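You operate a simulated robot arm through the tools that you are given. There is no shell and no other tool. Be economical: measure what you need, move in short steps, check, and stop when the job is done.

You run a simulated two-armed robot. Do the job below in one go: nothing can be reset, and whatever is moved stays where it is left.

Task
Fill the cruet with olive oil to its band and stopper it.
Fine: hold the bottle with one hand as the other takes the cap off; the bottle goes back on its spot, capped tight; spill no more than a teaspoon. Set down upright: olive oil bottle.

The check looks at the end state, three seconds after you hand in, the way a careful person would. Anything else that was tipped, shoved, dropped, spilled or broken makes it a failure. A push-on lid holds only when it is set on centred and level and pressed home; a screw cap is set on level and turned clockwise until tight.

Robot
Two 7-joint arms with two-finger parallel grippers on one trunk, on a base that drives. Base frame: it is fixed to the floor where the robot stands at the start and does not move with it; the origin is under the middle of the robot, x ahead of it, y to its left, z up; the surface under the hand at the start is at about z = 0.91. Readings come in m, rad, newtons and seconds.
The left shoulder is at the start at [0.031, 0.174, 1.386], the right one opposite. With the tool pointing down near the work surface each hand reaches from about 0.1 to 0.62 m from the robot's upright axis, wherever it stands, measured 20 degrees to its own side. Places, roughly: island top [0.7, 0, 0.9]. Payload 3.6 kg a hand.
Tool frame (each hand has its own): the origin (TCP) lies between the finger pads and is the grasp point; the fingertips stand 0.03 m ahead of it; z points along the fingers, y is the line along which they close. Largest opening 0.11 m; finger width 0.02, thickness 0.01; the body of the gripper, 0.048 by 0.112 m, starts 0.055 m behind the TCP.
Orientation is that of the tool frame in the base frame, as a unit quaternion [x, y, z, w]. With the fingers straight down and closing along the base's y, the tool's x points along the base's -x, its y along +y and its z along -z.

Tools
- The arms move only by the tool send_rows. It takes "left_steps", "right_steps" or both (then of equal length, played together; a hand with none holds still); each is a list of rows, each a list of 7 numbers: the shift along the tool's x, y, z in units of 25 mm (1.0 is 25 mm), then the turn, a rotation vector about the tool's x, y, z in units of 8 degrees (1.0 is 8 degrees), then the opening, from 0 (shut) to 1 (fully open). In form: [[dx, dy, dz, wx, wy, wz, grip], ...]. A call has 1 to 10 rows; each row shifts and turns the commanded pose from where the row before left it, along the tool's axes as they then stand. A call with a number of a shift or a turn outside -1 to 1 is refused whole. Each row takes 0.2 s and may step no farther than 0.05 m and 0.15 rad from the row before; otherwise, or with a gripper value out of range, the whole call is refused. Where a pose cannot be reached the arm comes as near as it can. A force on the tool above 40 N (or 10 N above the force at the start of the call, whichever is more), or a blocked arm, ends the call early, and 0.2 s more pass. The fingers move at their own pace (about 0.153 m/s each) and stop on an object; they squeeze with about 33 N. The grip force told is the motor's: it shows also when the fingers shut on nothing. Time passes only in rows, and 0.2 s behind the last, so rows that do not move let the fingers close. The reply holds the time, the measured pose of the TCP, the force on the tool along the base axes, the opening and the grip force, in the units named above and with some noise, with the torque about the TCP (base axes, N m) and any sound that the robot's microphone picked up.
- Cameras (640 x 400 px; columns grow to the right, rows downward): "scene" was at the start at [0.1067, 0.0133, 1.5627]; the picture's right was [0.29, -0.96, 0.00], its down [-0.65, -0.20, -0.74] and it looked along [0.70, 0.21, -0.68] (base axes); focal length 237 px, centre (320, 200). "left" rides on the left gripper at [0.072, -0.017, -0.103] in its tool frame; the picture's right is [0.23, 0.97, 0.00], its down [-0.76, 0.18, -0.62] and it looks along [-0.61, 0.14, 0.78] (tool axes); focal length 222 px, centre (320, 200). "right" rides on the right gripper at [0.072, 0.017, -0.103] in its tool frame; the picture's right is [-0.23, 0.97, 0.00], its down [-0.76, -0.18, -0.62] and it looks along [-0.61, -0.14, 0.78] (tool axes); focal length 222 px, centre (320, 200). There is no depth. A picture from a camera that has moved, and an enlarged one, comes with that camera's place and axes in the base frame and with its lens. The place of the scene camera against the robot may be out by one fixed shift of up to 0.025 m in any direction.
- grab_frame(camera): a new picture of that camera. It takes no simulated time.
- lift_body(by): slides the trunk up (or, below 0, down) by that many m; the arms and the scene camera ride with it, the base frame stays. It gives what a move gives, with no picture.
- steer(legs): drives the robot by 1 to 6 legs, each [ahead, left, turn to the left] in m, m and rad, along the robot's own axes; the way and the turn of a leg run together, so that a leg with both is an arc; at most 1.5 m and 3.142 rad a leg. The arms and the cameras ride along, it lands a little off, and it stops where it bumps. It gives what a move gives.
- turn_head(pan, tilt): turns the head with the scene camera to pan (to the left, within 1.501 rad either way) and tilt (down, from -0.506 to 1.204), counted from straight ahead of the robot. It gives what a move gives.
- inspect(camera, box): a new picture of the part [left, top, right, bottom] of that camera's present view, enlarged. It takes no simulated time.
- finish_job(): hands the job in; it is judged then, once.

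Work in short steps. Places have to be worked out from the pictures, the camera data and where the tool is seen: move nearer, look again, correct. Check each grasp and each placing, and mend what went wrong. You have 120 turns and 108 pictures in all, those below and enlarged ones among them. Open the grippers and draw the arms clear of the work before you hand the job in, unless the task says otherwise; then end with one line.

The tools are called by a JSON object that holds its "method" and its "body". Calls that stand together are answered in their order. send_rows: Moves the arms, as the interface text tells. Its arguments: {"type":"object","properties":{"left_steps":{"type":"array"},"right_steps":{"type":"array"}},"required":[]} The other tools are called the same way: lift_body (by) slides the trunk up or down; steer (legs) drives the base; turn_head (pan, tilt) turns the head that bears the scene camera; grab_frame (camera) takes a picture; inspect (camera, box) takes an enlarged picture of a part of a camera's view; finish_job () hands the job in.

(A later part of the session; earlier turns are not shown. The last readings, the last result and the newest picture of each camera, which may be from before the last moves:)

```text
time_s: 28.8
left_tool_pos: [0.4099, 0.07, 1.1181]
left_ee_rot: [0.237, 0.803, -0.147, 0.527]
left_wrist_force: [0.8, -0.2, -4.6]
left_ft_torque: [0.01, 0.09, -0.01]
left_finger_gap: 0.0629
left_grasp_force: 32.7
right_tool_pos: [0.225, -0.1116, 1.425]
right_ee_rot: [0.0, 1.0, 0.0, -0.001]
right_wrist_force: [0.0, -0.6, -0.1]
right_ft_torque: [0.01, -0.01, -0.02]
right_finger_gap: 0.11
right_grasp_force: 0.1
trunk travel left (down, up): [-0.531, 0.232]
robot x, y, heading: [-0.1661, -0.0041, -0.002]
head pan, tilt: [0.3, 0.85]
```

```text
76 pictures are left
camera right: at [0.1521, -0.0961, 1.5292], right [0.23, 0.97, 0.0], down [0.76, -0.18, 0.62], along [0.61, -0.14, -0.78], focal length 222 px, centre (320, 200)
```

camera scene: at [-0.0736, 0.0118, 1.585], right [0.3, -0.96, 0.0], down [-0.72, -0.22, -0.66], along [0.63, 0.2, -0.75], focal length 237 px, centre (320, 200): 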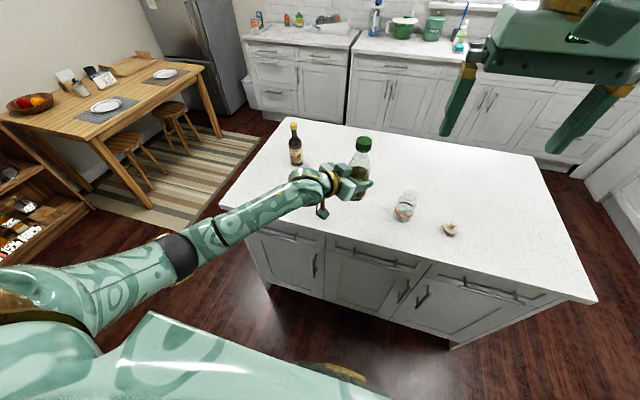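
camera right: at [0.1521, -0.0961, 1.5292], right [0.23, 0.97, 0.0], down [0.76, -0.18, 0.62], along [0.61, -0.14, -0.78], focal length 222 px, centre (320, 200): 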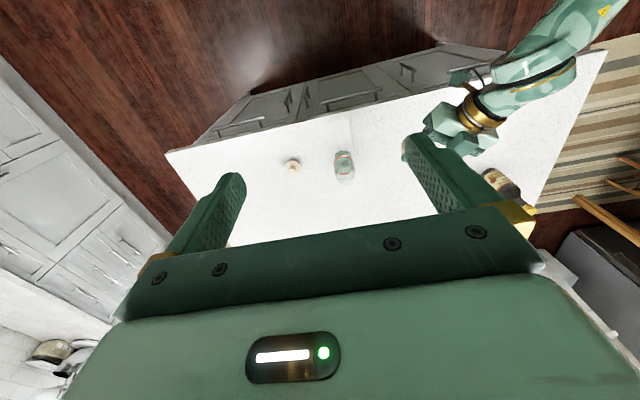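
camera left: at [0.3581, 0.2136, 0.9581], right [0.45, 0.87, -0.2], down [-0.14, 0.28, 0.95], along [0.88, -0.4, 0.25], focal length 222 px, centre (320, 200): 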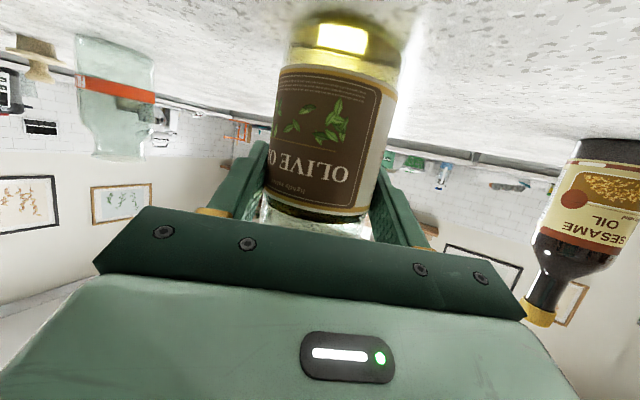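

The bottle weighs about 0.5 kg, is upright, and the cap should be near (0.415, 0.067, 1.22). I'll bring the right hand above it.

{"method": "send_rows", "body": {"right_steps": [[-0.95, 0.89, 0, 0, 0, 0, 1], [-0.95, 0.89, 0, 0, 0, 0, 1], [-0.95, 0.89, 0, 0, 0, 0, 1], [-0.95, 0.89, 0.4, 0, 0, 0, 1], [-0.95, 0.89, 0.6, 0, 0, 0, 0.8], [-0.95, 0.89, 0.6, 0, 0, 0, 0.8], [-0.95, 0.89, 0.6, 0, 0, 0, 0.8], [-0.95, 0.89, 0.4, 0, 0, 0, 0.8]]}}

{"method": "grab_frame", "body": {"camera": "right"}}

{"method": "inspect", "body": {"camera": "scene", "box": [280, 80, 440, 220]}}

```text
time_s: 30.6
left_tool_pos: [0.4112, 0.0707, 1.1191]
left_ee_rot: [0.237, 0.802, -0.147, 0.528]
left_wrist_force: [0.1, 0.6, -4.8]
left_ft_torque: [0.03, 0.03, 0.02]
left_finger_gap: 0.0589
left_grasp_force: 33.2
right_tool_pos: [0.3586, 0.0288, 1.3652]
right_ee_rot: [-0.001, 1.0, -0.001, -0.001]
right_wrist_force: [0.5, 0.7, -0.5]
right_ft_torque: [-0.02, 0.0, 0.01]
right_finger_gap: 0.088
right_grasp_force: 0.1
right hand out of reach, approached as far as the arm can: row 6, 7, 8
trunk travel left (down, up): [-0.531, 0.232]
robot x, y, heading: [-0.1725, -0.0014, -0.0]
head pan, tilt: [0.3, 0.85]
```

```text
75 pictures are left
camera right: at [0.285, 0.0446, 1.4688], right [0.23, 0.97, 0.0], down [0.76, -0.18, 0.62], along [0.61, -0.14, -0.78], focal length 222 px, centre (320, 200)
```

right: 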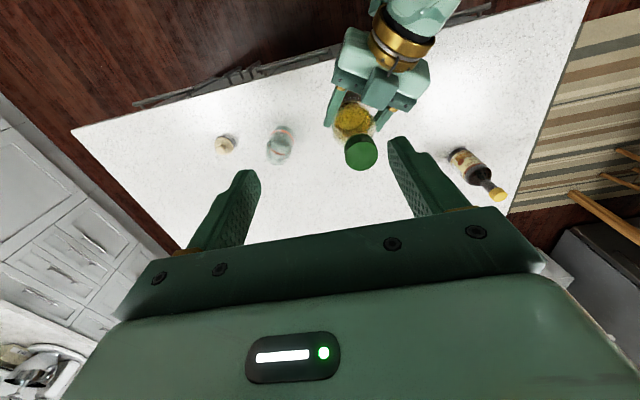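

```text
2.86 times, centred on (360, 150) of scene
camera zoom: at [-0.0733, 0.012, 1.585], right [0.3, -0.96, 0.0], down [-0.72, -0.22, -0.66], along [0.63, 0.2, -0.75], focal length 676 px, centre (206, 343)
```

zoom: 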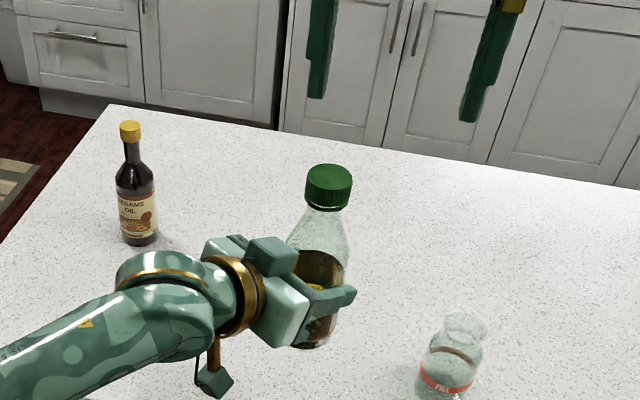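

The right hand runs out of reach at x≈0.36, so the bottle needs to come closer. The left gap also changed by 4 mm, so I'll check for slip first.

{"method": "grab_frame", "body": {"camera": "left"}}

```text
73 pictures are left
camera left: at [0.2962, 0.1231, 1.092], right [0.45, 0.87, -0.2], down [-0.14, 0.28, 0.95], along [0.88, -0.4, 0.25], focal length 222 px, centre (320, 200)
```

left: 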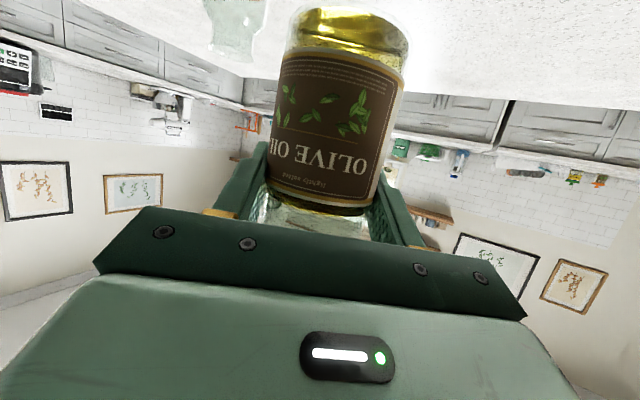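

The bottle has slipped down about 8 mm because the pads sit on the tapered shoulder. I'll set it down on the table right here and regrip lower.

{"method": "send_rows", "body": {"left_steps": [[0.86, 0, 0.375, 0, 0, 0, 0], [0.86, 0, 0.375, 0, 0, 0, 0], [0.86, 0, 0.375, 0, 0, 0, 0], [0.86, 0, 0.375, 0, 0, 0, 0], [0.5, 0, 0.22, 0, 0, 0, 0], [0.2, 0, 0.09, 0, 0, 0, 0]]}}

{"method": "inspect", "body": {"camera": "scene", "box": [280, 80, 440, 220]}}

{"method": "grab_frame", "body": {"camera": "left"}}

```text
time_s: 31.9
left_tool_pos: [0.4108, 0.0703, 1.0058]
left_ee_rot: [0.237, 0.802, -0.148, 0.528]
left_wrist_force: [-0.5, -0.5, -4.6]
left_ft_torque: [-0.02, 0.02, -0.01]
left_finger_gap: 0.0591
left_grasp_force: 33.2
right_tool_pos: [0.3579, 0.0301, 1.3649]
right_ee_rot: [0.0, 1.0, 0.0, -0.001]
right_wrist_force: [-0.3, -0.7, 0.1]
right_ft_torque: [-0.01, -0.04, 0.0]
right_finger_gap: 0.0883
right_grasp_force: 0.0
trunk travel left (down, up): [-0.531, 0.232]
robot x, y, heading: [-0.1728, -0.0016, 0.003]
head pan, tilt: [0.3, 0.85]
```

```text
2.86 times, centred on (360, 150) of scene
camera zoom: at [-0.073, 0.0126, 1.585], right [0.3, -0.96, 0.0], down [-0.72, -0.22, -0.66], along [0.63, 0.2, -0.75], focal length 676 px, centre (206, 343)
```

zoom: 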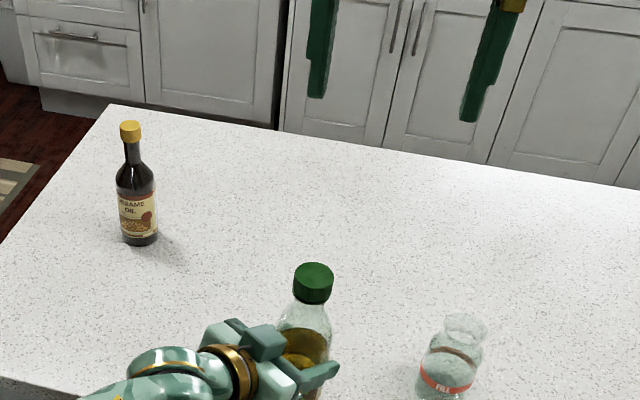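

```text
71 pictures are left
camera left: at [0.2971, 0.1233, 0.9781], right [0.45, 0.87, -0.2], down [-0.14, 0.28, 0.95], along [0.88, -0.4, 0.25], focal length 222 px, centre (320, 200)
```

left: 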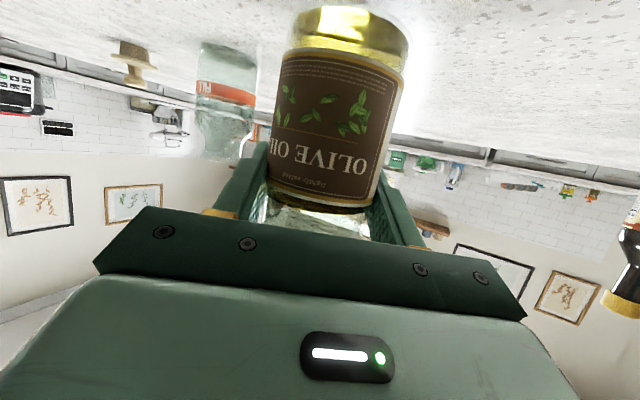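

Continue down in small steps, watching for table contact.

{"method": "send_rows", "body": {"left_steps": [[0.15, 0, 0.065, 0, 0, 0, 0], [0.15, 0, 0.065, 0, 0, 0, 0], [0, 0, 0, 0, 0, 0, 0]]}}

```text
time_s: 32.8
left_tool_pos: [0.4094, 0.0697, 0.997]
left_ee_rot: [0.237, 0.802, -0.148, 0.528]
left_wrist_force: [-0.8, -0.1, -5.1]
left_ft_torque: [0.02, 0.02, 0.02]
left_finger_gap: 0.0592
left_grasp_force: 33.2
right_tool_pos: [0.3567, 0.0297, 1.3642]
right_ee_rot: [0.0, 1.0, -0.001, -0.002]
right_wrist_force: [-0.4, -0.4, 0.7]
right_ft_torque: [-0.02, 0.01, 0.0]
right_finger_gap: 0.088
right_grasp_force: 0.0
trunk travel left (down, up): [-0.531, 0.232]
robot x, y, heading: [-0.1727, -0.0028, -0.003]
head pan, tilt: [0.3, 0.85]
```

{"method": "send_rows", "body": {"left_steps": [[0.1, 0, 0.043, 0, 0, 0, 0], [0.1, 0, 0.043, 0, 0, 0, 0], [0, 0, 0, 0, 0, 0, 0]]}}

```text
time_s: 33.5
left_tool_pos: [0.4112, 0.0693, 0.9921]
left_ee_rot: [0.237, 0.802, -0.148, 0.528]
left_wrist_force: [-0.1, 0.1, -4.9]
left_ft_torque: [0.05, 0.02, -0.02]
left_finger_gap: 0.0587
left_grasp_force: 32.5
right_tool_pos: [0.357, 0.0288, 1.3639]
right_ee_rot: [0.0, 1.0, -0.001, 0.0]
right_wrist_force: [0.4, 0.0, 0.6]
right_ft_torque: [0.01, -0.02, 0.02]
right_finger_gap: 0.0878
right_grasp_force: 0.0
trunk travel left (down, up): [-0.531, 0.232]
robot x, y, heading: [-0.1692, 0.0004, -0.002]
head pan, tilt: [0.3, 0.85]
```

No contact yet at 0.992, so I'll keep lowering by 2 mm steps.

{"method": "send_rows", "body": {"left_steps": [[0.08, 0, 0.035, 0, 0, 0, 0], [0.08, 0, 0.035, 0, 0, 0, 0], [0.08, 0, 0.035, 0, 0, 0, 0], [0, 0, 0, 0, 0, 0, 0]]}}

{"method": "grab_frame", "body": {"camera": "left"}}

```text
time_s: 34.5
left_tool_pos: [0.4109, 0.0699, 0.9896]
left_ee_rot: [0.236, 0.8, -0.149, 0.531]
left_wrist_force: [-3.8, -9.5, 14.3]
left_ft_torque: [-0.34, 0.91, -0.8]
left_finger_gap: 0.059
left_grasp_force: 33.3
right_tool_pos: [0.3551, 0.029, 1.3653]
right_ee_rot: [-0.001, 1.0, -0.001, 0.0]
right_wrist_force: [-0.3, 0.7, -0.9]
right_ft_torque: [-0.04, -0.03, 0.03]
right_finger_gap: 0.0881
right_grasp_force: 0.0
trunk travel left (down, up): [-0.531, 0.232]
robot x, y, heading: [-0.1728, -0.0034, -0.001]
head pan, tilt: [0.3, 0.85]
```

```text
70 pictures are left
camera left: at [0.2967, 0.1227, 0.9608], right [0.45, 0.87, -0.2], down [-0.14, 0.29, 0.95], along [0.88, -0.4, 0.25], focal length 222 px, centre (320, 200)
```

left: 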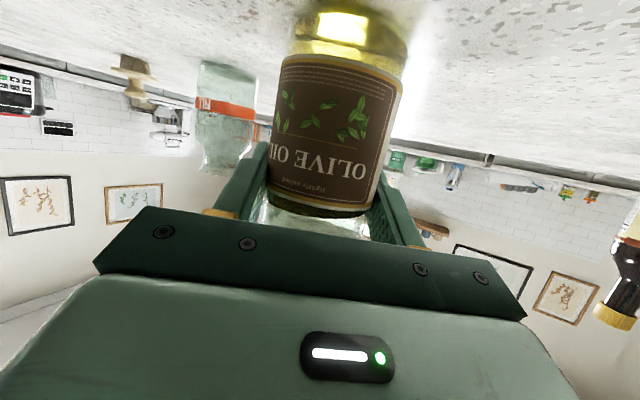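

The bottle is on the table. I'll ease off the pressure and open partially so it settles upright between the fingers.

{"method": "send_rows", "body": {"left_steps": [[-0.06, 0, -0.03, 0, 0, 0, 0], [0, 0, 0, 0, 0, 0, 0.62], [0, 0, 0, 0, 0, 0, 0.7], [0, 0, 0, 0, 0, 0, 0.8], [0, 0, 0, 0, 0, 0, 1]]}}

{"method": "grab_frame", "body": {"camera": "left"}}

{"method": "grab_frame", "body": {"camera": "right"}}

```text
time_s: 35.8
left_tool_pos: [0.4096, 0.071, 0.9872]
left_ee_rot: [0.236, 0.802, -0.148, 0.528]
left_wrist_force: [-0.8, 0.3, 0.0]
left_ft_torque: [0.03, 0.01, 0.0]
left_finger_gap: 0.11
left_grasp_force: 0.0
right_tool_pos: [0.3585, 0.0281, 1.3661]
right_ee_rot: [0.0, 1.0, 0.0, -0.002]
right_wrist_force: [0.4, 0.7, -0.3]
right_ft_torque: [0.0, -0.02, 0.01]
right_finger_gap: 0.0879
right_grasp_force: 0.0
trunk travel left (down, up): [-0.531, 0.232]
robot x, y, heading: [-0.1734, 0.0041, -0.001]
head pan, tilt: [0.3, 0.85]
```

```text
69 pictures are left
camera left: at [0.2961, 0.1238, 0.9598], right [0.45, 0.87, -0.2], down [-0.14, 0.28, 0.95], along [0.88, -0.4, 0.25], focal length 222 px, centre (320, 200)
```

left: 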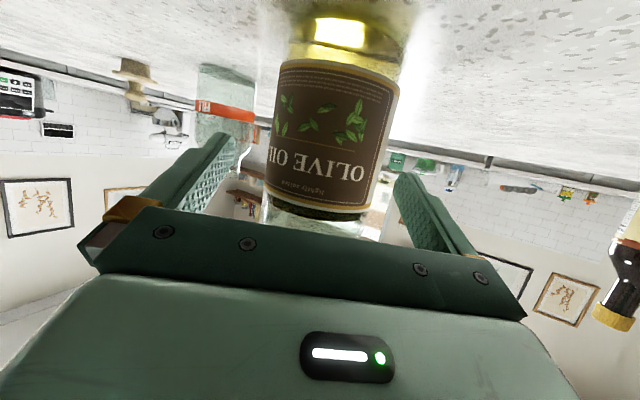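

```text
68 pictures are left
camera right: at [0.2845, 0.0448, 1.4692], right [0.23, 0.97, 0.0], down [0.76, -0.18, 0.62], along [0.61, -0.14, -0.78], focal length 222 px, centre (320, 200)
```

right: 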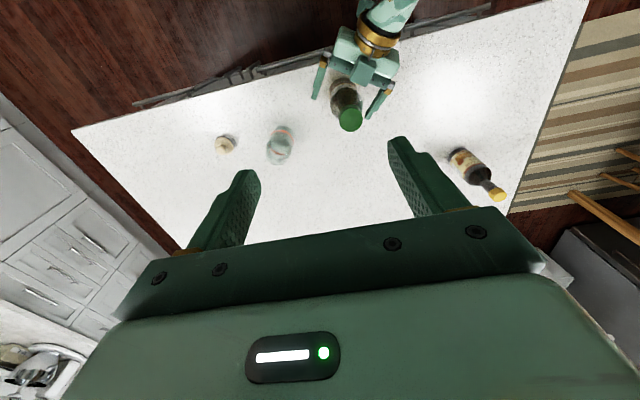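

The bottle is upright and free. I'll pitch the hand to 35° and drop 32 mm so the pads hold the cylindrical label band, then close.

{"method": "send_rows", "body": {"left_steps": [[0, 0, 0, 0, 0.72, 0, 1], [0, 0, 0, 0, 0.72, 0, 1], [0.55, 0, 0.38, 0, 0, 0, 1], [0.5, 0, 0.36, 0, 0, 0, 1], [0, 0, 0, 0, 0, 0, 0.6], [0, 0, 0, 0, 0, 0, 0], [0, 0, 0, 0, 0, 0, 0], [0, 0, 0, 0, 0, 0, 0]]}}

{"method": "grab_frame", "body": {"camera": "left"}}

```text
time_s: 37.5
left_tool_pos: [0.4114, 0.0716, 0.9551]
left_ee_rot: [0.249, 0.851, -0.123, 0.446]
left_wrist_force: [-0.2, -0.1, -0.5]
left_ft_torque: [-0.17, 0.09, 0.04]
left_finger_gap: 0.0589
left_grasp_force: 32.6
right_tool_pos: [0.3573, 0.029, 1.3659]
right_ee_rot: [0.0, 1.0, 0.001, -0.001]
right_wrist_force: [0.1, -0.1, 0.2]
right_ft_torque: [0.02, 0.0, 0.01]
right_finger_gap: 0.0882
right_grasp_force: 0.0
trunk travel left (down, up): [-0.531, 0.232]
robot x, y, heading: [-0.1741, 0.0012, 0.004]
head pan, tilt: [0.3, 0.85]
```

```text
67 pictures are left
camera left: at [0.2942, 0.1252, 0.9535], right [0.41, 0.89, -0.17], down [0.03, 0.18, 0.98], along [0.91, -0.41, 0.05], focal length 222 px, centre (320, 200)
```

left: 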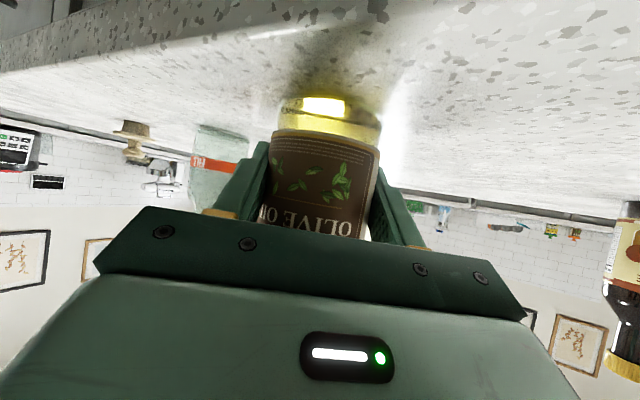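

Firm grip on the label band at 0.059. Next the right hand goes down toward cap height, where its reach should be longer, while moving over the cap.

{"method": "send_rows", "body": {"right_steps": [[0, 0, 1, 0, 0, 0, 0.8], [0, 0, 1, 0, 0, 0, 0.8], [0, 0, 1, 0, 0, 0, 0.8], [-0.3, 0.3, 1, 0, 0, 0, 0.8], [-0.5, 0.3, 1, 0, 0, 0, 0.8], [-0.5, 0.3, 1, 0, 0, 0, 0.8], [-0.5, 0.3, 0.6, 0, 0, 0, 0.8], [-0.5, 0.3, 0.6, 0, 0, 0, 0.8]]}}

{"method": "grab_frame", "body": {"camera": "right"}}

```text
time_s: 39.4
left_tool_pos: [0.4099, 0.0711, 0.9549]
left_ee_rot: [0.249, 0.851, -0.123, 0.445]
left_wrist_force: [-0.2, 0.0, 0.9]
left_ft_torque: [-0.12, 0.11, -0.01]
left_finger_gap: 0.0588
left_grasp_force: 32.9
right_tool_pos: [0.3821, 0.0504, 1.2004]
right_ee_rot: [0.0, 1.0, 0.001, 0.0]
right_wrist_force: [-0.9, 0.0, 0.4]
right_ft_torque: [0.0, -0.04, -0.03]
right_finger_gap: 0.0882
right_grasp_force: 0.0
right hand out of reach, approached as far as the arm can: row 6, 7, 8
trunk travel left (down, up): [-0.531, 0.232]
robot x, y, heading: [-0.1696, 0.0001, -0.003]
head pan, tilt: [0.3, 0.85]
```

```text
66 pictures are left
camera right: at [0.3083, 0.0659, 1.304], right [0.23, 0.97, 0.0], down [0.76, -0.18, 0.62], along [0.61, -0.14, -0.78], focal length 222 px, centre (320, 200)
```

right: 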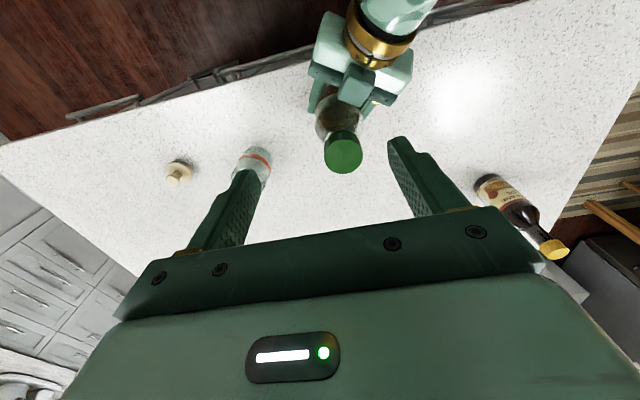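

The cap is at (0.412, 0.065, 1.108), about 3 cm beyond the right hand's reach. I'll lift the bottle and bring it 5 cm closer in the air, and raise the right hand together.

{"method": "send_rows", "body": {"left_steps": [[-0.33, 0, -0.23, 0, 0, 0, 0], [-0.33, 0, -0.23, 0, 0, 0, 0], [-0.17, -0.61, -0.7, 0, 0, 0, 0], [-0.17, -0.61, -0.7, 0, 0, 0, 0], [-0.17, -0.61, -0.7, 0, 0, 0, 0], [0, 0, 0, 0, 0, 0, 0]], "right_steps": [[0.2, 0, -1, 0, 0, 0, 0.8], [0.2, 0, -1, 0, 0, 0, 0.8], [0.2, 0, -0.5, 0, 0, 0, 0.8], [0.2, 0, 0, 0, 0, 0, 0.8], [0, 0, 0, 0, 0, 0, 0.8], [0, 0, 0, 0, 0, 0, 0.8]]}}

{"method": "grab_frame", "body": {"camera": "right"}}

{"method": "grab_frame", "body": {"camera": "left"}}

```text
time_s: 40.8
left_tool_pos: [0.3558, 0.0498, 1.0143]
left_ee_rot: [0.25, 0.852, -0.123, 0.444]
left_wrist_force: [0.5, 0.2, -5.4]
left_ft_torque: [0.03, 0.04, -0.01]
left_finger_gap: 0.059
left_grasp_force: 32.7
right_tool_pos: [0.3611, 0.052, 1.2625]
right_ee_rot: [0.0, 1.0, 0.0, -0.001]
right_wrist_force: [0.6, -0.9, -0.5]
right_ft_torque: [-0.02, 0.05, 0.01]
right_finger_gap: 0.0878
right_grasp_force: 0.0
trunk travel left (down, up): [-0.531, 0.232]
robot x, y, heading: [-0.1715, -0.0008, 0.0]
head pan, tilt: [0.3, 0.85]
```

```text
65 pictures are left
camera right: at [0.2893, 0.0671, 1.3664], right [0.23, 0.97, 0.0], down [0.76, -0.18, 0.62], along [0.6, -0.14, -0.78], focal length 222 px, centre (320, 200)
```

right: 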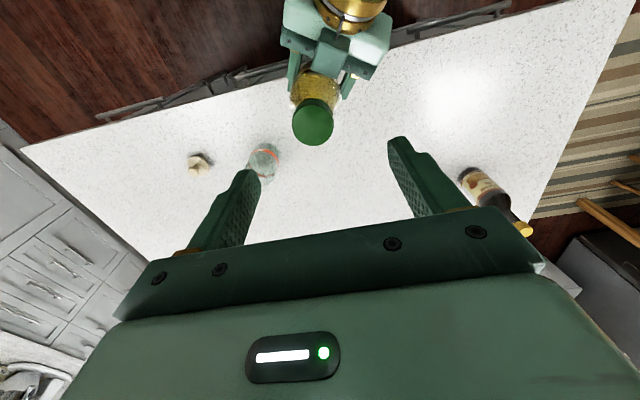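

```text
64 pictures are left
camera left: at [0.2385, 0.1041, 1.0128], right [0.41, 0.89, -0.17], down [0.03, 0.18, 0.98], along [0.91, -0.41, 0.05], focal length 222 px, centre (320, 200)
```

left: 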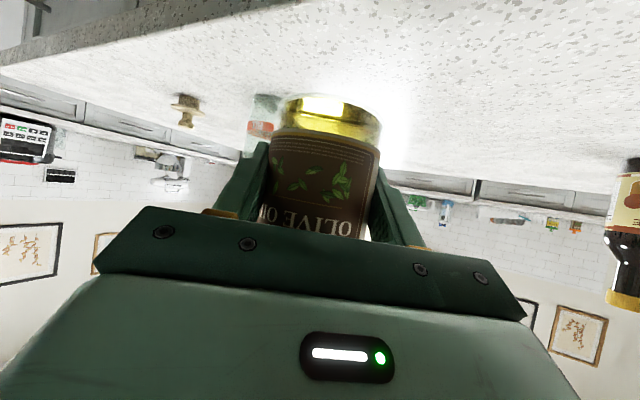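

No slip, and the cap is at (0.356, 0.045, 1.167). I'll centre over it and pre-turn the right hand clockwise for unscrewing range.

{"method": "send_rows", "body": {"right_steps": [[0.2, -0.29, 0, 0, 0, 1, 0.8], [0, 0, 0, 0, 0, 1, 0.8], [0, 0, 0, 0, 0, 1, 0.8], [0, 0, 0, 0, 0, 1, 0.8], [0, 0, 0, 0, 0, 1, 0.8], [0, 0, 0, 0, 0, 1, 0.8], [0, 0, 0, 0, 0, 1, 0.8], [0, 0, 0, 0, 0, 1, 0.8], [0, 0, 0, 0, 0, 1, 0.8], [0, 0, 0, 0, 0, 1, 0.8]]}}

{"method": "grab_frame", "body": {"camera": "right"}}

{"method": "grab_frame", "body": {"camera": "scene"}}

```text
time_s: 43.0
left_tool_pos: [0.3545, 0.0494, 1.0143]
left_ee_rot: [0.249, 0.851, -0.123, 0.446]
left_wrist_force: [-0.1, -0.3, -5.2]
left_ft_torque: [0.01, 0.04, -0.01]
left_finger_gap: 0.059
left_grasp_force: 33.2
right_tool_pos: [0.3557, 0.0439, 1.263]
right_ee_rot: [0.644, 0.765, 0.0, -0.001]
right_wrist_force: [0.1, 1.0, -0.7]
right_ft_torque: [0.01, -0.04, 0.02]
right_finger_gap: 0.0881
right_grasp_force: 0.1
trunk travel left (down, up): [-0.531, 0.232]
robot x, y, heading: [-0.1721, 0.0012, 0.004]
head pan, tilt: [0.3, 0.85]
```

```text
63 pictures are left
camera right: at [0.36, 0.1173, 1.3661], right [1.0, -0.06, 0.0], down [-0.04, -0.78, 0.62], along [-0.04, -0.62, -0.78], focal length 222 px, centre (320, 200)
```

right: 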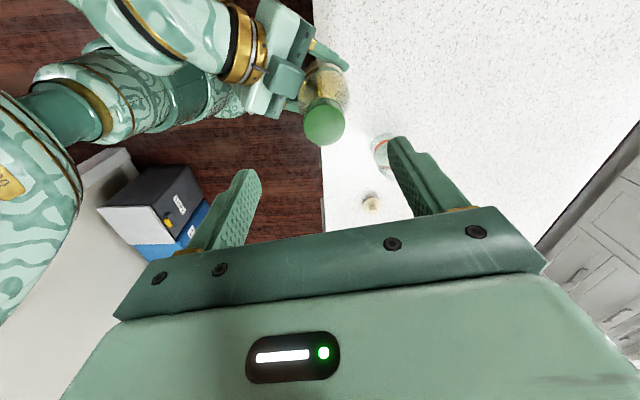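

```text
62 pictures are left
camera scene: at [-0.0731, 0.0125, 1.585], right [0.3, -0.96, 0.0], down [-0.72, -0.22, -0.66], along [0.63, 0.2, -0.75], focal length 237 px, centre (320, 200)
```

scene: 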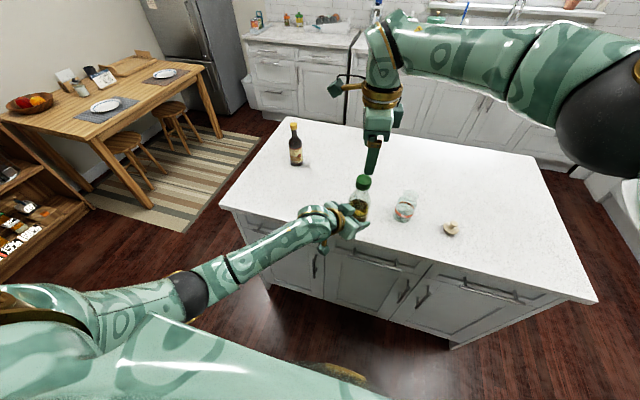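

It's aligned within about 3 mm. I'll descend onto the cap and close.

{"method": "send_rows", "body": {"right_steps": [[0.1, 0.04, 0.8, 0, 0, 0, 0.6], [0, 0, 0.8, 0, 0, 0, 0.6], [0, 0, 0.8, 0, 0, 0, 0.6], [0, 0, 0.8, 0, 0, 0, 0.6], [0, 0, 0.84, 0, 0, 0, 0.6], [0, 0, 0, 0, 0, 0, 0.3], [0, 0, 0, 0, 0, 0, 0], [0, 0, 0, 0, 0, 0, 0]]}}

{"method": "grab_frame", "body": {"camera": "right"}}

{"method": "inspect", "body": {"camera": "scene", "box": [290, 120, 430, 260]}}

```text
time_s: 44.8
left_tool_pos: [0.355, 0.0482, 1.015]
left_ee_rot: [0.251, 0.851, -0.123, 0.445]
left_wrist_force: [-16.2, -2.0, -3.1]
left_ft_torque: [0.29, -2.16, -0.14]
left_finger_gap: 0.0588
left_grasp_force: 32.8
right_tool_pos: [0.3577, 0.0453, 1.1619]
right_ee_rot: [0.643, 0.766, -0.001, 0.0]
right_wrist_force: [17.0, 2.5, -1.1]
right_ft_torque: [0.08, -0.21, 0.04]
right_finger_gap: 0.0386
right_grasp_force: 32.9
trunk travel left (down, up): [-0.531, 0.232]
robot x, y, heading: [-0.1716, -0.0041, -0.001]
head pan, tilt: [0.3, 0.85]
```

```text
61 pictures are left
camera right: at [0.3614, 0.1195, 1.2663], right [1.0, -0.05, 0.0], down [-0.04, -0.78, 0.62], along [-0.03, -0.62, -0.78], focal length 222 px, centre (320, 200)
```

right: 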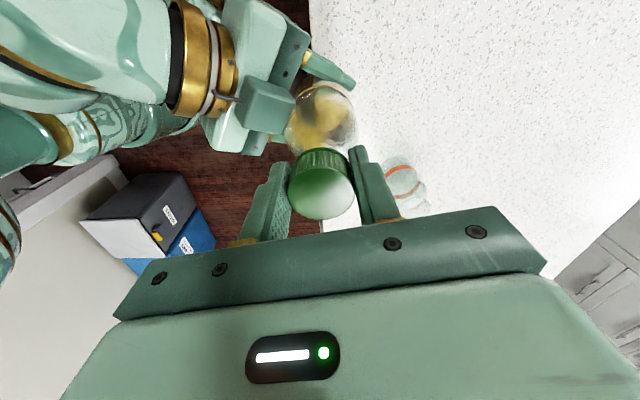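

```text
2.86 times, centred on (360, 190) of scene
camera zoom: at [-0.0731, 0.0125, 1.585], right [0.3, -0.96, 0.0], down [-0.72, -0.22, -0.66], along [0.63, 0.2, -0.75], focal length 676 px, centre (206, 229)
```

zoom: 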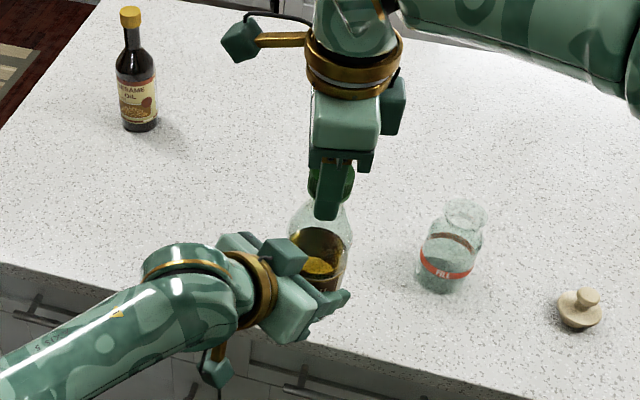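

The cap is gripped, but there's 17 N of side strain along x. I'll ease the right hand +3 mm in x to relax it.

{"method": "send_rows", "body": {"right_steps": [[0, 0.06, 0, 0, 0, 0, 0], [0, 0.06, 0, 0, 0, 0, 0], [0, 0, 0, 0, 0, 0, 0]]}}

```text
time_s: 45.5
left_tool_pos: [0.3543, 0.0509, 1.0145]
left_ee_rot: [0.25, 0.852, -0.123, 0.443]
left_wrist_force: [1.9, -1.6, -13.4]
left_ft_torque: [0.21, 0.31, -0.08]
left_finger_gap: 0.0592
left_grasp_force: 32.6
right_tool_pos: [0.3591, 0.047, 1.1612]
right_ee_rot: [0.642, 0.766, -0.001, -0.002]
right_wrist_force: [-1.3, 0.7, 7.7]
right_ft_torque: [0.03, -0.02, 0.06]
right_finger_gap: 0.0383
right_grasp_force: 33.0
trunk travel left (down, up): [-0.531, 0.232]
robot x, y, heading: [-0.1718, 0.001, -0.002]
head pan, tilt: [0.3, 0.85]
```

Strain relieved. Now I'll unscrew counter-clockwise 80° with a hair of lift.

{"method": "send_rows", "body": {"right_steps": [[0, 0, -0.005, 0, 0, -1, 0], [0, 0, -0.005, 0, 0, -1, 0], [0, 0, -0.005, 0, 0, -1, 0], [0, 0, -0.005, 0, 0, -1, 0], [0, 0, -0.005, 0, 0, -1, 0], [0, 0, -0.005, 0, 0, -1, 0], [0, 0, -0.005, 0, 0, -1, 0], [0, 0, -0.005, 0, 0, -1, 0], [0, 0, -0.005, 0, 0, -1, 0], [0, 0, -0.005, 0, 0, -1, 0]]}}

{"method": "grab_frame", "body": {"camera": "left"}}

```text
time_s: 47.8
left_tool_pos: [0.3541, 0.0501, 1.0161]
left_ee_rot: [0.25, 0.851, -0.123, 0.446]
left_wrist_force: [1.4, 10.1, -7.0]
left_ft_torque: [-1.5, 0.17, 0.07]
left_finger_gap: 0.0597
left_grasp_force: 33.0
right_tool_pos: [0.3588, 0.0468, 1.1623]
right_ee_rot: [-0.003, 1.0, -0.001, -0.001]
right_wrist_force: [-1.5, -11.4, 1.3]
right_ft_torque: [-0.17, 0.06, -0.04]
right_finger_gap: 0.0383
right_grasp_force: 33.3
trunk travel left (down, up): [-0.531, 0.232]
robot x, y, heading: [-0.1709, 0.0011, 0.001]
head pan, tilt: [0.3, 0.85]
```

```text
59 pictures are left
camera left: at [0.2385, 0.1038, 1.013], right [0.41, 0.89, -0.17], down [0.03, 0.18, 0.98], along [0.91, -0.41, 0.05], focal length 222 px, centre (320, 200)
```

left: 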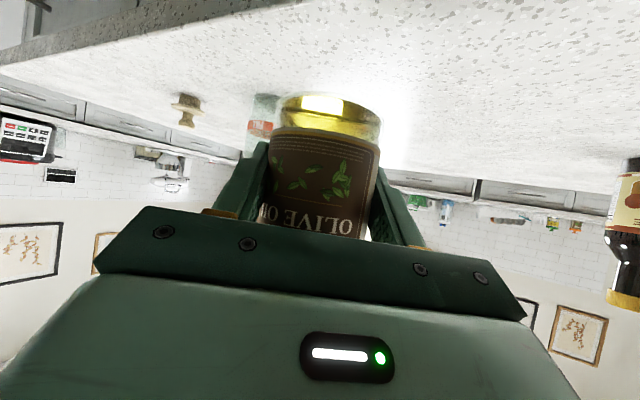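

The label hasn't rotated in the left grip, so the cap is turning. I'll relieve the y strain and continue another 80°.

{"method": "send_rows", "body": {"right_steps": [[0, -0.07, -0.005, 0, 0, -1, 0], [0, 0, -0.005, 0, 0, -1, 0], [0, 0, -0.005, 0, 0, -1, 0], [0, 0, -0.005, 0, 0, -1, 0], [0, 0, -0.005, 0, 0, -1, 0], [0, 0, -0.005, 0, 0, -1, 0], [0, 0, -0.005, 0, 0, -1, 0], [0, 0, -0.005, 0, 0, -1, 0], [0, 0, -0.005, 0, 0, -1, 0], [0, 0, -0.005, 0, 0, -1, 0]]}}

{"method": "inspect", "body": {"camera": "scene", "box": [310, 140, 420, 230]}}

```text
time_s: 50.0
left_tool_pos: [0.3542, 0.0502, 1.0145]
left_ee_rot: [0.25, 0.851, -0.123, 0.445]
left_wrist_force: [0.5, 0.7, -4.3]
left_ft_torque: [0.01, 0.04, 0.01]
left_finger_gap: 0.0588
left_grasp_force: 32.7
right_tool_pos: [0.3105, 0.0271, 1.166]
right_ee_rot: [-0.276, 0.961, 0.001, 0.0]
right_wrist_force: [0.4, -0.4, -0.6]
right_ft_torque: [-0.02, 0.0, 0.0]
right_finger_gap: 0.0001
right_grasp_force: 32.5
right hand out of reach, approached as far as the arm can: row 3, 4, 5, 6, 7, 8, 9, 10
trunk travel left (down, up): [-0.531, 0.232]
robot x, y, heading: [-0.1762, 0.0018, -0.003]
head pan, tilt: [0.3, 0.85]
```

```text
4.44 times, centred on (365, 185) of scene
camera zoom: at [-0.0735, 0.0121, 1.585], right [0.3, -0.96, 0.0], down [-0.72, -0.22, -0.66], along [0.63, 0.2, -0.75], focal length 1051 px, centre (120, 267)
```

zoom: 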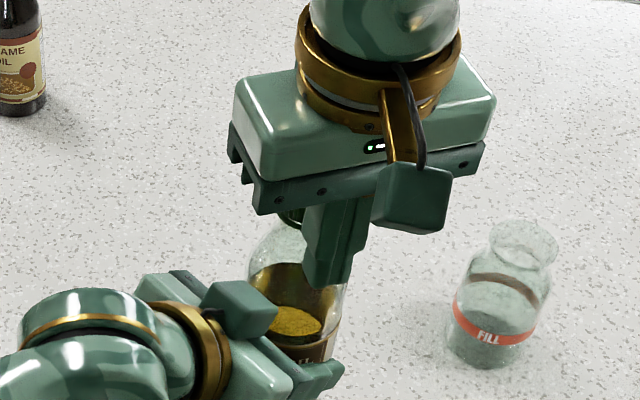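

The right wrist ran out of range past 0° and slid off; the cap is still on the bottle. I'll raise, open, and turn back the other way over the cap, keeping the working range between 0° and +110°.

{"method": "send_rows", "body": {"right_steps": [[0, 0, -1, 0, 0, 0, 0], [0, 0, -1, 0, 0, 1, 0], [0, 0, -1, 0, 0, 1, 0.2], [0, 0, 0, 0, 0, 1, 0.6], [0, 0, 0, 0, 0, 1, 0.6], [-0.96, 0.37, 0, 0, 0, 0, 0.6], [-0.96, 0.37, 0, 0, 0, 0, 0.6], [0, 0, 0, 0, 0, 1, 0.6], [0, 0, 0, 0, 0, 1, 0.6], [0, 0, 0, 0, 0, 1, 0.6]]}}

{"method": "send_rows", "body": {"right_steps": [[0, 0, 0, 0, 0, 1, 0.6], [0, 0, 0, 0, 0, 1, 0.6], [0, 0, 0, 0, 0, 1, 0.6], [0, 0, 0, 0, 0, 1, 0.6], [0, 0, 0, 0, 0, 1, 0.6], [0, 0, 0, 0, 0, 1, 0.6], [0, 0, 0, 0, 0, 1, 0.6], [0, 0, 0, 0, 0, 1, 0.6], [0, 0, 0, 0, 0, 1, 0.6], [0, 0, 0, 0, 0, 1, 0.6]]}}

{"method": "grab_frame", "body": {"camera": "right"}}

```text
time_s: 52.1
left_tool_pos: [0.3548, 0.0492, 1.015]
left_ee_rot: [0.25, 0.851, -0.123, 0.445]
left_wrist_force: [0.1, 0.5, -4.5]
left_ft_torque: [0.01, 0.03, -0.02]
left_finger_gap: 0.0592
left_grasp_force: 32.7
right_tool_pos: [0.3596, 0.0459, 1.2331]
right_ee_rot: [0.208, 0.978, 0.001, -0.002]
right_wrist_force: [0.2, -0.2, 0.4]
right_ft_torque: [0.01, 0.03, 0.0]
right_finger_gap: 0.0663
right_grasp_force: 0.1
right hand out of reach, approached as far as the arm can: row 1
trunk travel left (down, up): [-0.531, 0.232]
robot x, y, heading: [-0.1724, -0.0001, -0.0]
head pan, tilt: [0.3, 0.85]
```

```text
time_s: 54.4
left_tool_pos: [0.3548, 0.0499, 1.0154]
left_ee_rot: [0.249, 0.851, -0.122, 0.445]
left_wrist_force: [0.0, -0.7, -4.7]
left_ft_torque: [0.02, 0.04, 0.0]
left_finger_gap: 0.0592
left_grasp_force: 32.8
right_tool_pos: [0.3612, 0.046, 1.2333]
right_ee_rot: [0.789, 0.615, 0.0, -0.001]
right_wrist_force: [-0.3, 0.3, 0.4]
right_ft_torque: [0.01, -0.01, 0.01]
right_finger_gap: 0.0662
right_grasp_force: 0.1
trunk travel left (down, up): [-0.531, 0.232]
robot x, y, heading: [-0.1725, 0.0034, -0.002]
head pan, tilt: [0.3, 0.85]
```

```text
57 pictures are left
camera right: at [0.3937, 0.1112, 1.3372], right [0.89, -0.46, 0.0], down [-0.36, -0.69, 0.62], along [-0.29, -0.55, -0.78], focal length 222 px, centre (320, 200)
```

right: 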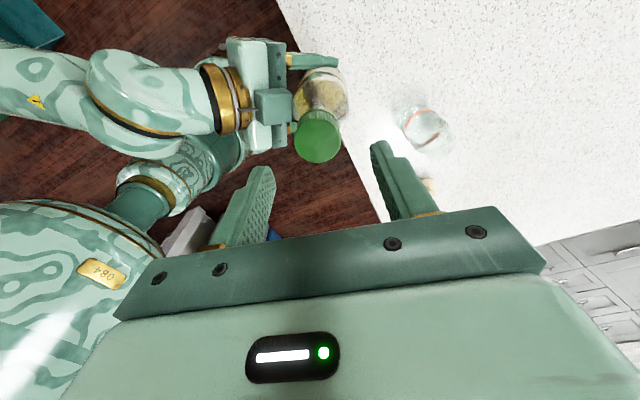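

At 104° now. I'll turn 40° more for range, centre on (0.359, 0.0455), descend and grip.

{"method": "send_rows", "body": {"right_steps": [[0, 0, 0, 0, 0, 1, 0.6], [0, 0, 0, 0, 0, 1, 0.6], [0, 0, 0, 0, 0, 1, 0.6], [0, 0, 0, 0, 0, 1, 0.6], [0, 0, 0, 0, 0, 1, 0.6]]}}

{"method": "send_rows", "body": {"right_steps": [[-0.065, -0.05, 0.8, 0, 0, 0, 0.6], [0, 0, 0.8, 0, 0, 0, 0.6], [0, 0, 0.8, 0, 0, 0, 0.6], [0, 0, 0.4, 0, 0, 0, 0.6], [0, 0, 0, 0, 0, 0, 0.3], [0, 0, 0, 0, 0, 0, 0], [0, 0, 0, 0, 0, 0, 0]]}}

```text
time_s: 55.5
left_tool_pos: [0.354, 0.0501, 1.0155]
left_ee_rot: [0.25, 0.851, -0.124, 0.445]
left_wrist_force: [-0.1, -0.6, -4.9]
left_ft_torque: [0.05, 0.09, -0.02]
left_finger_gap: 0.0591
left_grasp_force: 33.2
right_tool_pos: [0.3589, 0.0458, 1.2337]
right_ee_rot: [0.952, 0.308, 0.0, -0.001]
right_wrist_force: [0.1, -0.4, -0.2]
right_ft_torque: [-0.04, -0.01, 0.03]
right_finger_gap: 0.0662
right_grasp_force: 0.1
trunk travel left (down, up): [-0.531, 0.232]
robot x, y, heading: [-0.1673, -0.0029, 0.008]
head pan, tilt: [0.3, 0.85]
```

```text
time_s: 57.1
left_tool_pos: [0.3543, 0.0502, 1.0149]
left_ee_rot: [0.249, 0.851, -0.123, 0.445]
left_wrist_force: [0.9, -1.2, -5.2]
left_ft_torque: [0.21, 0.32, 0.01]
left_finger_gap: 0.059
left_grasp_force: 33.3
right_tool_pos: [0.3582, 0.0465, 1.1628]
right_ee_rot: [0.951, 0.309, 0.0, -0.001]
right_wrist_force: [-0.8, 0.1, 0.8]
right_ft_torque: [-0.2, -0.15, -0.01]
right_finger_gap: 0.04
right_grasp_force: 32.1
trunk travel left (down, up): [-0.531, 0.232]
robot x, y, heading: [-0.1697, 0.001, 0.005]
head pan, tilt: [0.3, 0.85]
```

A clean grip at 144° with no strain. I'll unscrew through 144°.

{"method": "send_rows", "body": {"right_steps": [[0, 0, -0.006, 0, 0, -1, 0], [0, 0, -0.006, 0, 0, -1, 0], [0, 0, -0.006, 0, 0, -1, 0], [0, 0, -0.006, 0, 0, -1, 0], [0, 0, -0.006, 0, 0, -1, 0], [0, 0, -0.006, 0, 0, -1, 0], [0, 0, -0.006, 0, 0, -1, 0], [0, 0, -0.006, 0, 0, -1, 0], [0, 0, -0.006, 0, 0, -1, 0]]}}

{"method": "send_rows", "body": {"right_steps": [[0, 0, -0.006, 0, 0, -1, 0], [0, 0, -0.006, 0, 0, -1, 0], [0, 0, -0.006, 0, 0, -1, 0], [0, 0, -0.006, 0, 0, -1, 0], [0, 0, -0.006, 0, 0, -1, 0], [0, 0, -0.006, 0, 0, -1, 0], [0, 0, -0.006, 0, 0, -1, 0], [0, 0, -0.006, 0, 0, -1, 0], [0, 0, -0.006, 0, 0, -1, 0]]}}

{"method": "inspect", "body": {"camera": "scene", "box": [310, 140, 420, 230]}}

```text
time_s: 59.1
left_tool_pos: [0.3533, 0.0487, 1.015]
left_ee_rot: [0.25, 0.851, -0.124, 0.444]
left_wrist_force: [4.9, 3.9, -4.9]
left_ft_torque: [0.27, 0.94, 0.06]
left_finger_gap: 0.0589
left_grasp_force: 33.2
right_tool_pos: [0.3589, 0.0464, 1.1629]
right_ee_rot: [0.587, 0.809, 0.0, -0.001]
right_wrist_force: [-4.2, -2.8, 1.4]
right_ft_torque: [-0.75, -0.16, -0.01]
right_finger_gap: 0.0397
right_grasp_force: 33.1
trunk travel left (down, up): [-0.531, 0.232]
robot x, y, heading: [-0.1715, -0.0007, 0.001]
head pan, tilt: [0.3, 0.85]
```

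```text
time_s: 61.1
left_tool_pos: [0.3549, 0.0497, 1.0148]
left_ee_rot: [0.25, 0.852, -0.123, 0.444]
left_wrist_force: [1.5, 10.8, -7.6]
left_ft_torque: [-0.95, 0.32, 0.06]
left_finger_gap: 0.0589
left_grasp_force: 32.5
right_tool_pos: [0.3583, 0.0456, 1.1653]
right_ee_rot: [-0.001, 1.0, 0.0, 0.0]
right_wrist_force: [-1.3, -11.4, 3.3]
right_ft_torque: [-0.67, -0.1, -0.05]
right_finger_gap: 0.04
right_grasp_force: 32.9
trunk travel left (down, up): [-0.531, 0.232]
robot x, y, heading: [-0.1713, 0.0018, -0.001]
head pan, tilt: [0.3, 0.85]
```

```text
4.44 times, centred on (365, 185) of scene
camera zoom: at [-0.0731, 0.0125, 1.585], right [0.3, -0.96, 0.0], down [-0.72, -0.22, -0.66], along [0.63, 0.2, -0.75], focal length 1051 px, centre (120, 267)
```

zoom: 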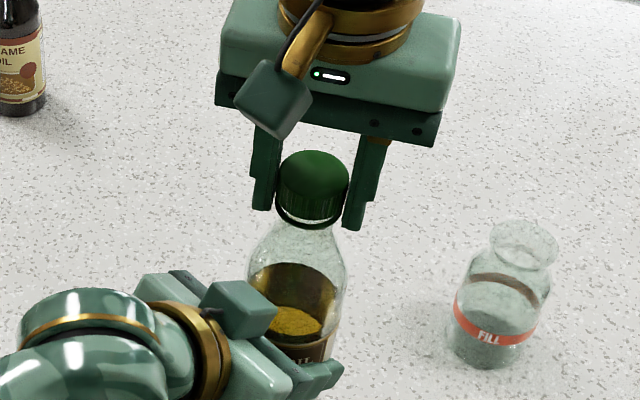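

About 230° turned so far. I'll relieve the y strain and try a gentle 4 mm lift to test whether the cap is free.

{"method": "send_rows", "body": {"right_steps": [[0, -0.06, 0, 0, 0, 0, 0], [0, 0, -0.08, 0, 0, 0, 0], [0, 0, -0.08, 0, 0, 0, 0], [0, 0, 0, 0, 0, 0, 0]]}}

```text
time_s: 62.1
left_tool_pos: [0.3544, 0.0486, 1.0167]
left_ee_rot: [0.25, 0.85, -0.125, 0.446]
left_wrist_force: [-7.6, 2.2, 6.5]
left_ft_torque: [-0.21, -0.59, -0.04]
left_finger_gap: 0.0594
left_grasp_force: 32.9
right_tool_pos: [0.359, 0.0448, 1.1692]
right_ee_rot: [0.001, 1.0, 0.0, -0.001]
right_wrist_force: [8.5, -2.7, -11.2]
right_ft_torque: [-0.18, -0.61, 0.01]
right_finger_gap: 0.0397
right_grasp_force: 32.5
trunk travel left (down, up): [-0.531, 0.232]
robot x, y, heading: [-0.1731, -0.0024, 0.002]
head pan, tilt: [0.3, 0.85]
```

Still threaded at 11 N of pull. I'll lower back, open in place, rewind 144° around the cap and regrip.

{"method": "send_rows", "body": {"right_steps": [[0, 0, 0.12, 0, 0, 0, 0], [0, 0, 0, 0, 0, 0, 0.6], [0, 0, -0.1, 0, 0, 1, 0.6], [0, 0, 0, 0, 0, 1, 0.6], [0, 0, 0, 0, 0, 1, 0.6], [0, 0, 0, 0, 0, 1, 0.6], [0, 0, 0, 0, 0, 1, 0.6], [0, 0, 0, 0, 0, 1, 0.6], [0, 0, 0, 0, 0, 1, 0.6], [0, 0, 0, 0, 0, 1, 0.6]]}}

{"method": "send_rows", "body": {"right_steps": [[0, 0, 0, 0, 0, 1, 0.6], [0, 0, 0, 0, 0, 1, 0.6], [0, 0, 0, 0, 0, 1, 0.6], [0, 0, 0, 0, 0, 1, 0.6], [0, 0, 0, 0, 0, 1, 0.6], [0, 0, 0, 0, 0, 1, 0.6], [0, 0, 0, 0, 0, 1, 0.6], [0, 0, 0, 0, 0, 1, 0.6], [0, 0, 0, 0, 0, 1, 0.6], [0, 0, 0.1, 0, 0, 1, 0.6]]}}

{"method": "grab_frame", "body": {"camera": "right"}}

```text
time_s: 64.3
left_tool_pos: [0.3547, 0.0507, 1.0151]
left_ee_rot: [0.25, 0.851, -0.124, 0.445]
left_wrist_force: [0.1, 0.4, -5.4]
left_ft_torque: [0.04, 0.03, 0.0]
left_finger_gap: 0.0591
left_grasp_force: 32.6
right_tool_pos: [0.358, 0.0442, 1.1685]
right_ee_rot: [0.532, 0.847, 0.001, 0.0]
right_wrist_force: [-0.3, 0.0, 0.5]
right_ft_torque: [0.01, 0.0, 0.02]
right_finger_gap: 0.066
right_grasp_force: 0.1
trunk travel left (down, up): [-0.531, 0.232]
robot x, y, heading: [-0.1701, 0.0012, -0.004]
head pan, tilt: [0.3, 0.85]
```

```text
time_s: 66.5
left_tool_pos: [0.3543, 0.0492, 1.0152]
left_ee_rot: [0.25, 0.851, -0.124, 0.445]
left_wrist_force: [-0.1, -0.2, -4.4]
left_ft_torque: [0.02, 0.04, -0.01]
left_finger_gap: 0.059
left_grasp_force: 32.7
right_tool_pos: [0.3584, 0.0449, 1.165]
right_ee_rot: [0.952, 0.308, 0.0, -0.001]
right_wrist_force: [-0.5, -0.2, -0.4]
right_ft_torque: [-0.02, 0.02, 0.0]
right_finger_gap: 0.0659
right_grasp_force: 0.0
trunk travel left (down, up): [-0.531, 0.232]
robot x, y, heading: [-0.1697, 0.0005, -0.001]
head pan, tilt: [0.3, 0.85]
```

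```text
55 pictures are left
camera right: at [0.4267, 0.0721, 1.2695], right [0.39, -0.92, 0.0], down [-0.72, -0.3, 0.62], along [-0.58, -0.24, -0.78], focal length 222 px, centre (320, 200)
```

right: 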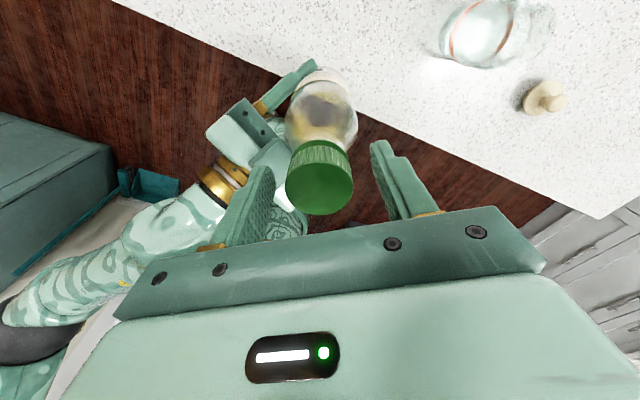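

Cap is well between the fingers. I'll close and unscrew another 144°.

{"method": "send_rows", "body": {"right_steps": [[0.03, -0.04, 0, 0, 0, 0, 0.3], [0, 0, 0, 0, 0, 0, 0], [0, 0, 0, 0, 0, 0, 0], [0, 0, -0.006, 0, 0, -1, 0], [0, 0, -0.006, 0, 0, -1, 0], [0, 0, -0.006, 0, 0, -1, 0], [0, 0, -0.006, 0, 0, -1, 0], [0, 0, -0.006, 0, 0, -1, 0], [0, 0, -0.006, 0, 0, -1, 0], [0, 0, -0.006, 0, 0, -1, 0]]}}

{"method": "send_rows", "body": {"right_steps": [[0, 0, -0.006, 0, 0, -1, 0], [0, 0, -0.006, 0, 0, -1, 0], [0, 0, -0.006, 0, 0, -1, 0], [0, 0, -0.006, 0, 0, -1, 0], [0, 0, -0.006, 0, 0, -1, 0], [0, 0, -0.006, 0, 0, -1, 0], [0, 0, -0.006, 0, 0, -1, 0], [0, 0, -0.006, 0, 0, -1, 0], [0, 0, -0.006, 0, 0, -1, 0], [0, 0, -0.006, 0, 0, -1, 0]]}}

{"method": "send_rows", "body": {"right_steps": [[0, -0.06, 0, 0, 0, -1, 0], [0, 0, -0.08, 0, 0, 0, 0], [0, 0, -0.08, 0, 0, 0, 0], [0, 0, 0, 0, 0, 0, 0]]}}

```text
time_s: 68.8
left_tool_pos: [0.3549, 0.0502, 1.0158]
left_ee_rot: [0.25, 0.851, -0.123, 0.445]
left_wrist_force: [0.4, 12.0, -3.6]
left_ft_torque: [-0.93, 0.07, 0.07]
left_finger_gap: 0.059
left_grasp_force: 32.8
right_tool_pos: [0.3584, 0.0456, 1.1664]
right_ee_rot: [0.693, 0.721, 0.001, 0.0]
right_wrist_force: [-0.3, -12.3, 0.1]
right_ft_torque: [-0.84, -0.01, -0.05]
right_finger_gap: 0.0389
right_grasp_force: 33.1
trunk travel left (down, up): [-0.531, 0.232]
robot x, y, heading: [-0.169, 0.001, -0.002]
head pan, tilt: [0.3, 0.85]
```

```text
time_s: 71.0
left_tool_pos: [0.3545, 0.0499, 1.0149]
left_ee_rot: [0.25, 0.851, -0.123, 0.445]
left_wrist_force: [-0.9, -0.3, -4.5]
left_ft_torque: [0.02, 0.05, 0.01]
left_finger_gap: 0.0589
left_grasp_force: 32.8
right_tool_pos: [0.3582, 0.0466, 1.1689]
right_ee_rot: [0.069, 0.998, 0.0, -0.001]
right_wrist_force: [-0.7, -0.3, -0.8]
right_ft_torque: [0.02, -0.03, -0.01]
right_finger_gap: 0.0386
right_grasp_force: 33.2
trunk travel left (down, up): [-0.531, 0.232]
robot x, y, heading: [-0.1695, 0.0015, -0.001]
head pan, tilt: [0.3, 0.85]
```

```text
time_s: 72.0
left_tool_pos: [0.3539, 0.0501, 1.0145]
left_ee_rot: [0.25, 0.851, -0.124, 0.445]
left_wrist_force: [-0.9, -0.3, -5.2]
left_ft_torque: [0.0, 0.06, 0.0]
left_finger_gap: 0.0589
left_grasp_force: 33.3
right_tool_pos: [0.3589, 0.0448, 1.1719]
right_ee_rot: [-0.001, 1.0, 0.0, 0.0]
right_wrist_force: [-0.3, 0.2, -0.1]
right_ft_torque: [0.01, -0.01, 0.03]
right_finger_gap: 0.0387
right_grasp_force: 32.6
trunk travel left (down, up): [-0.531, 0.232]
robot x, y, heading: [-0.1716, -0.0037, -0.003]
head pan, tilt: [0.3, 0.85]
```

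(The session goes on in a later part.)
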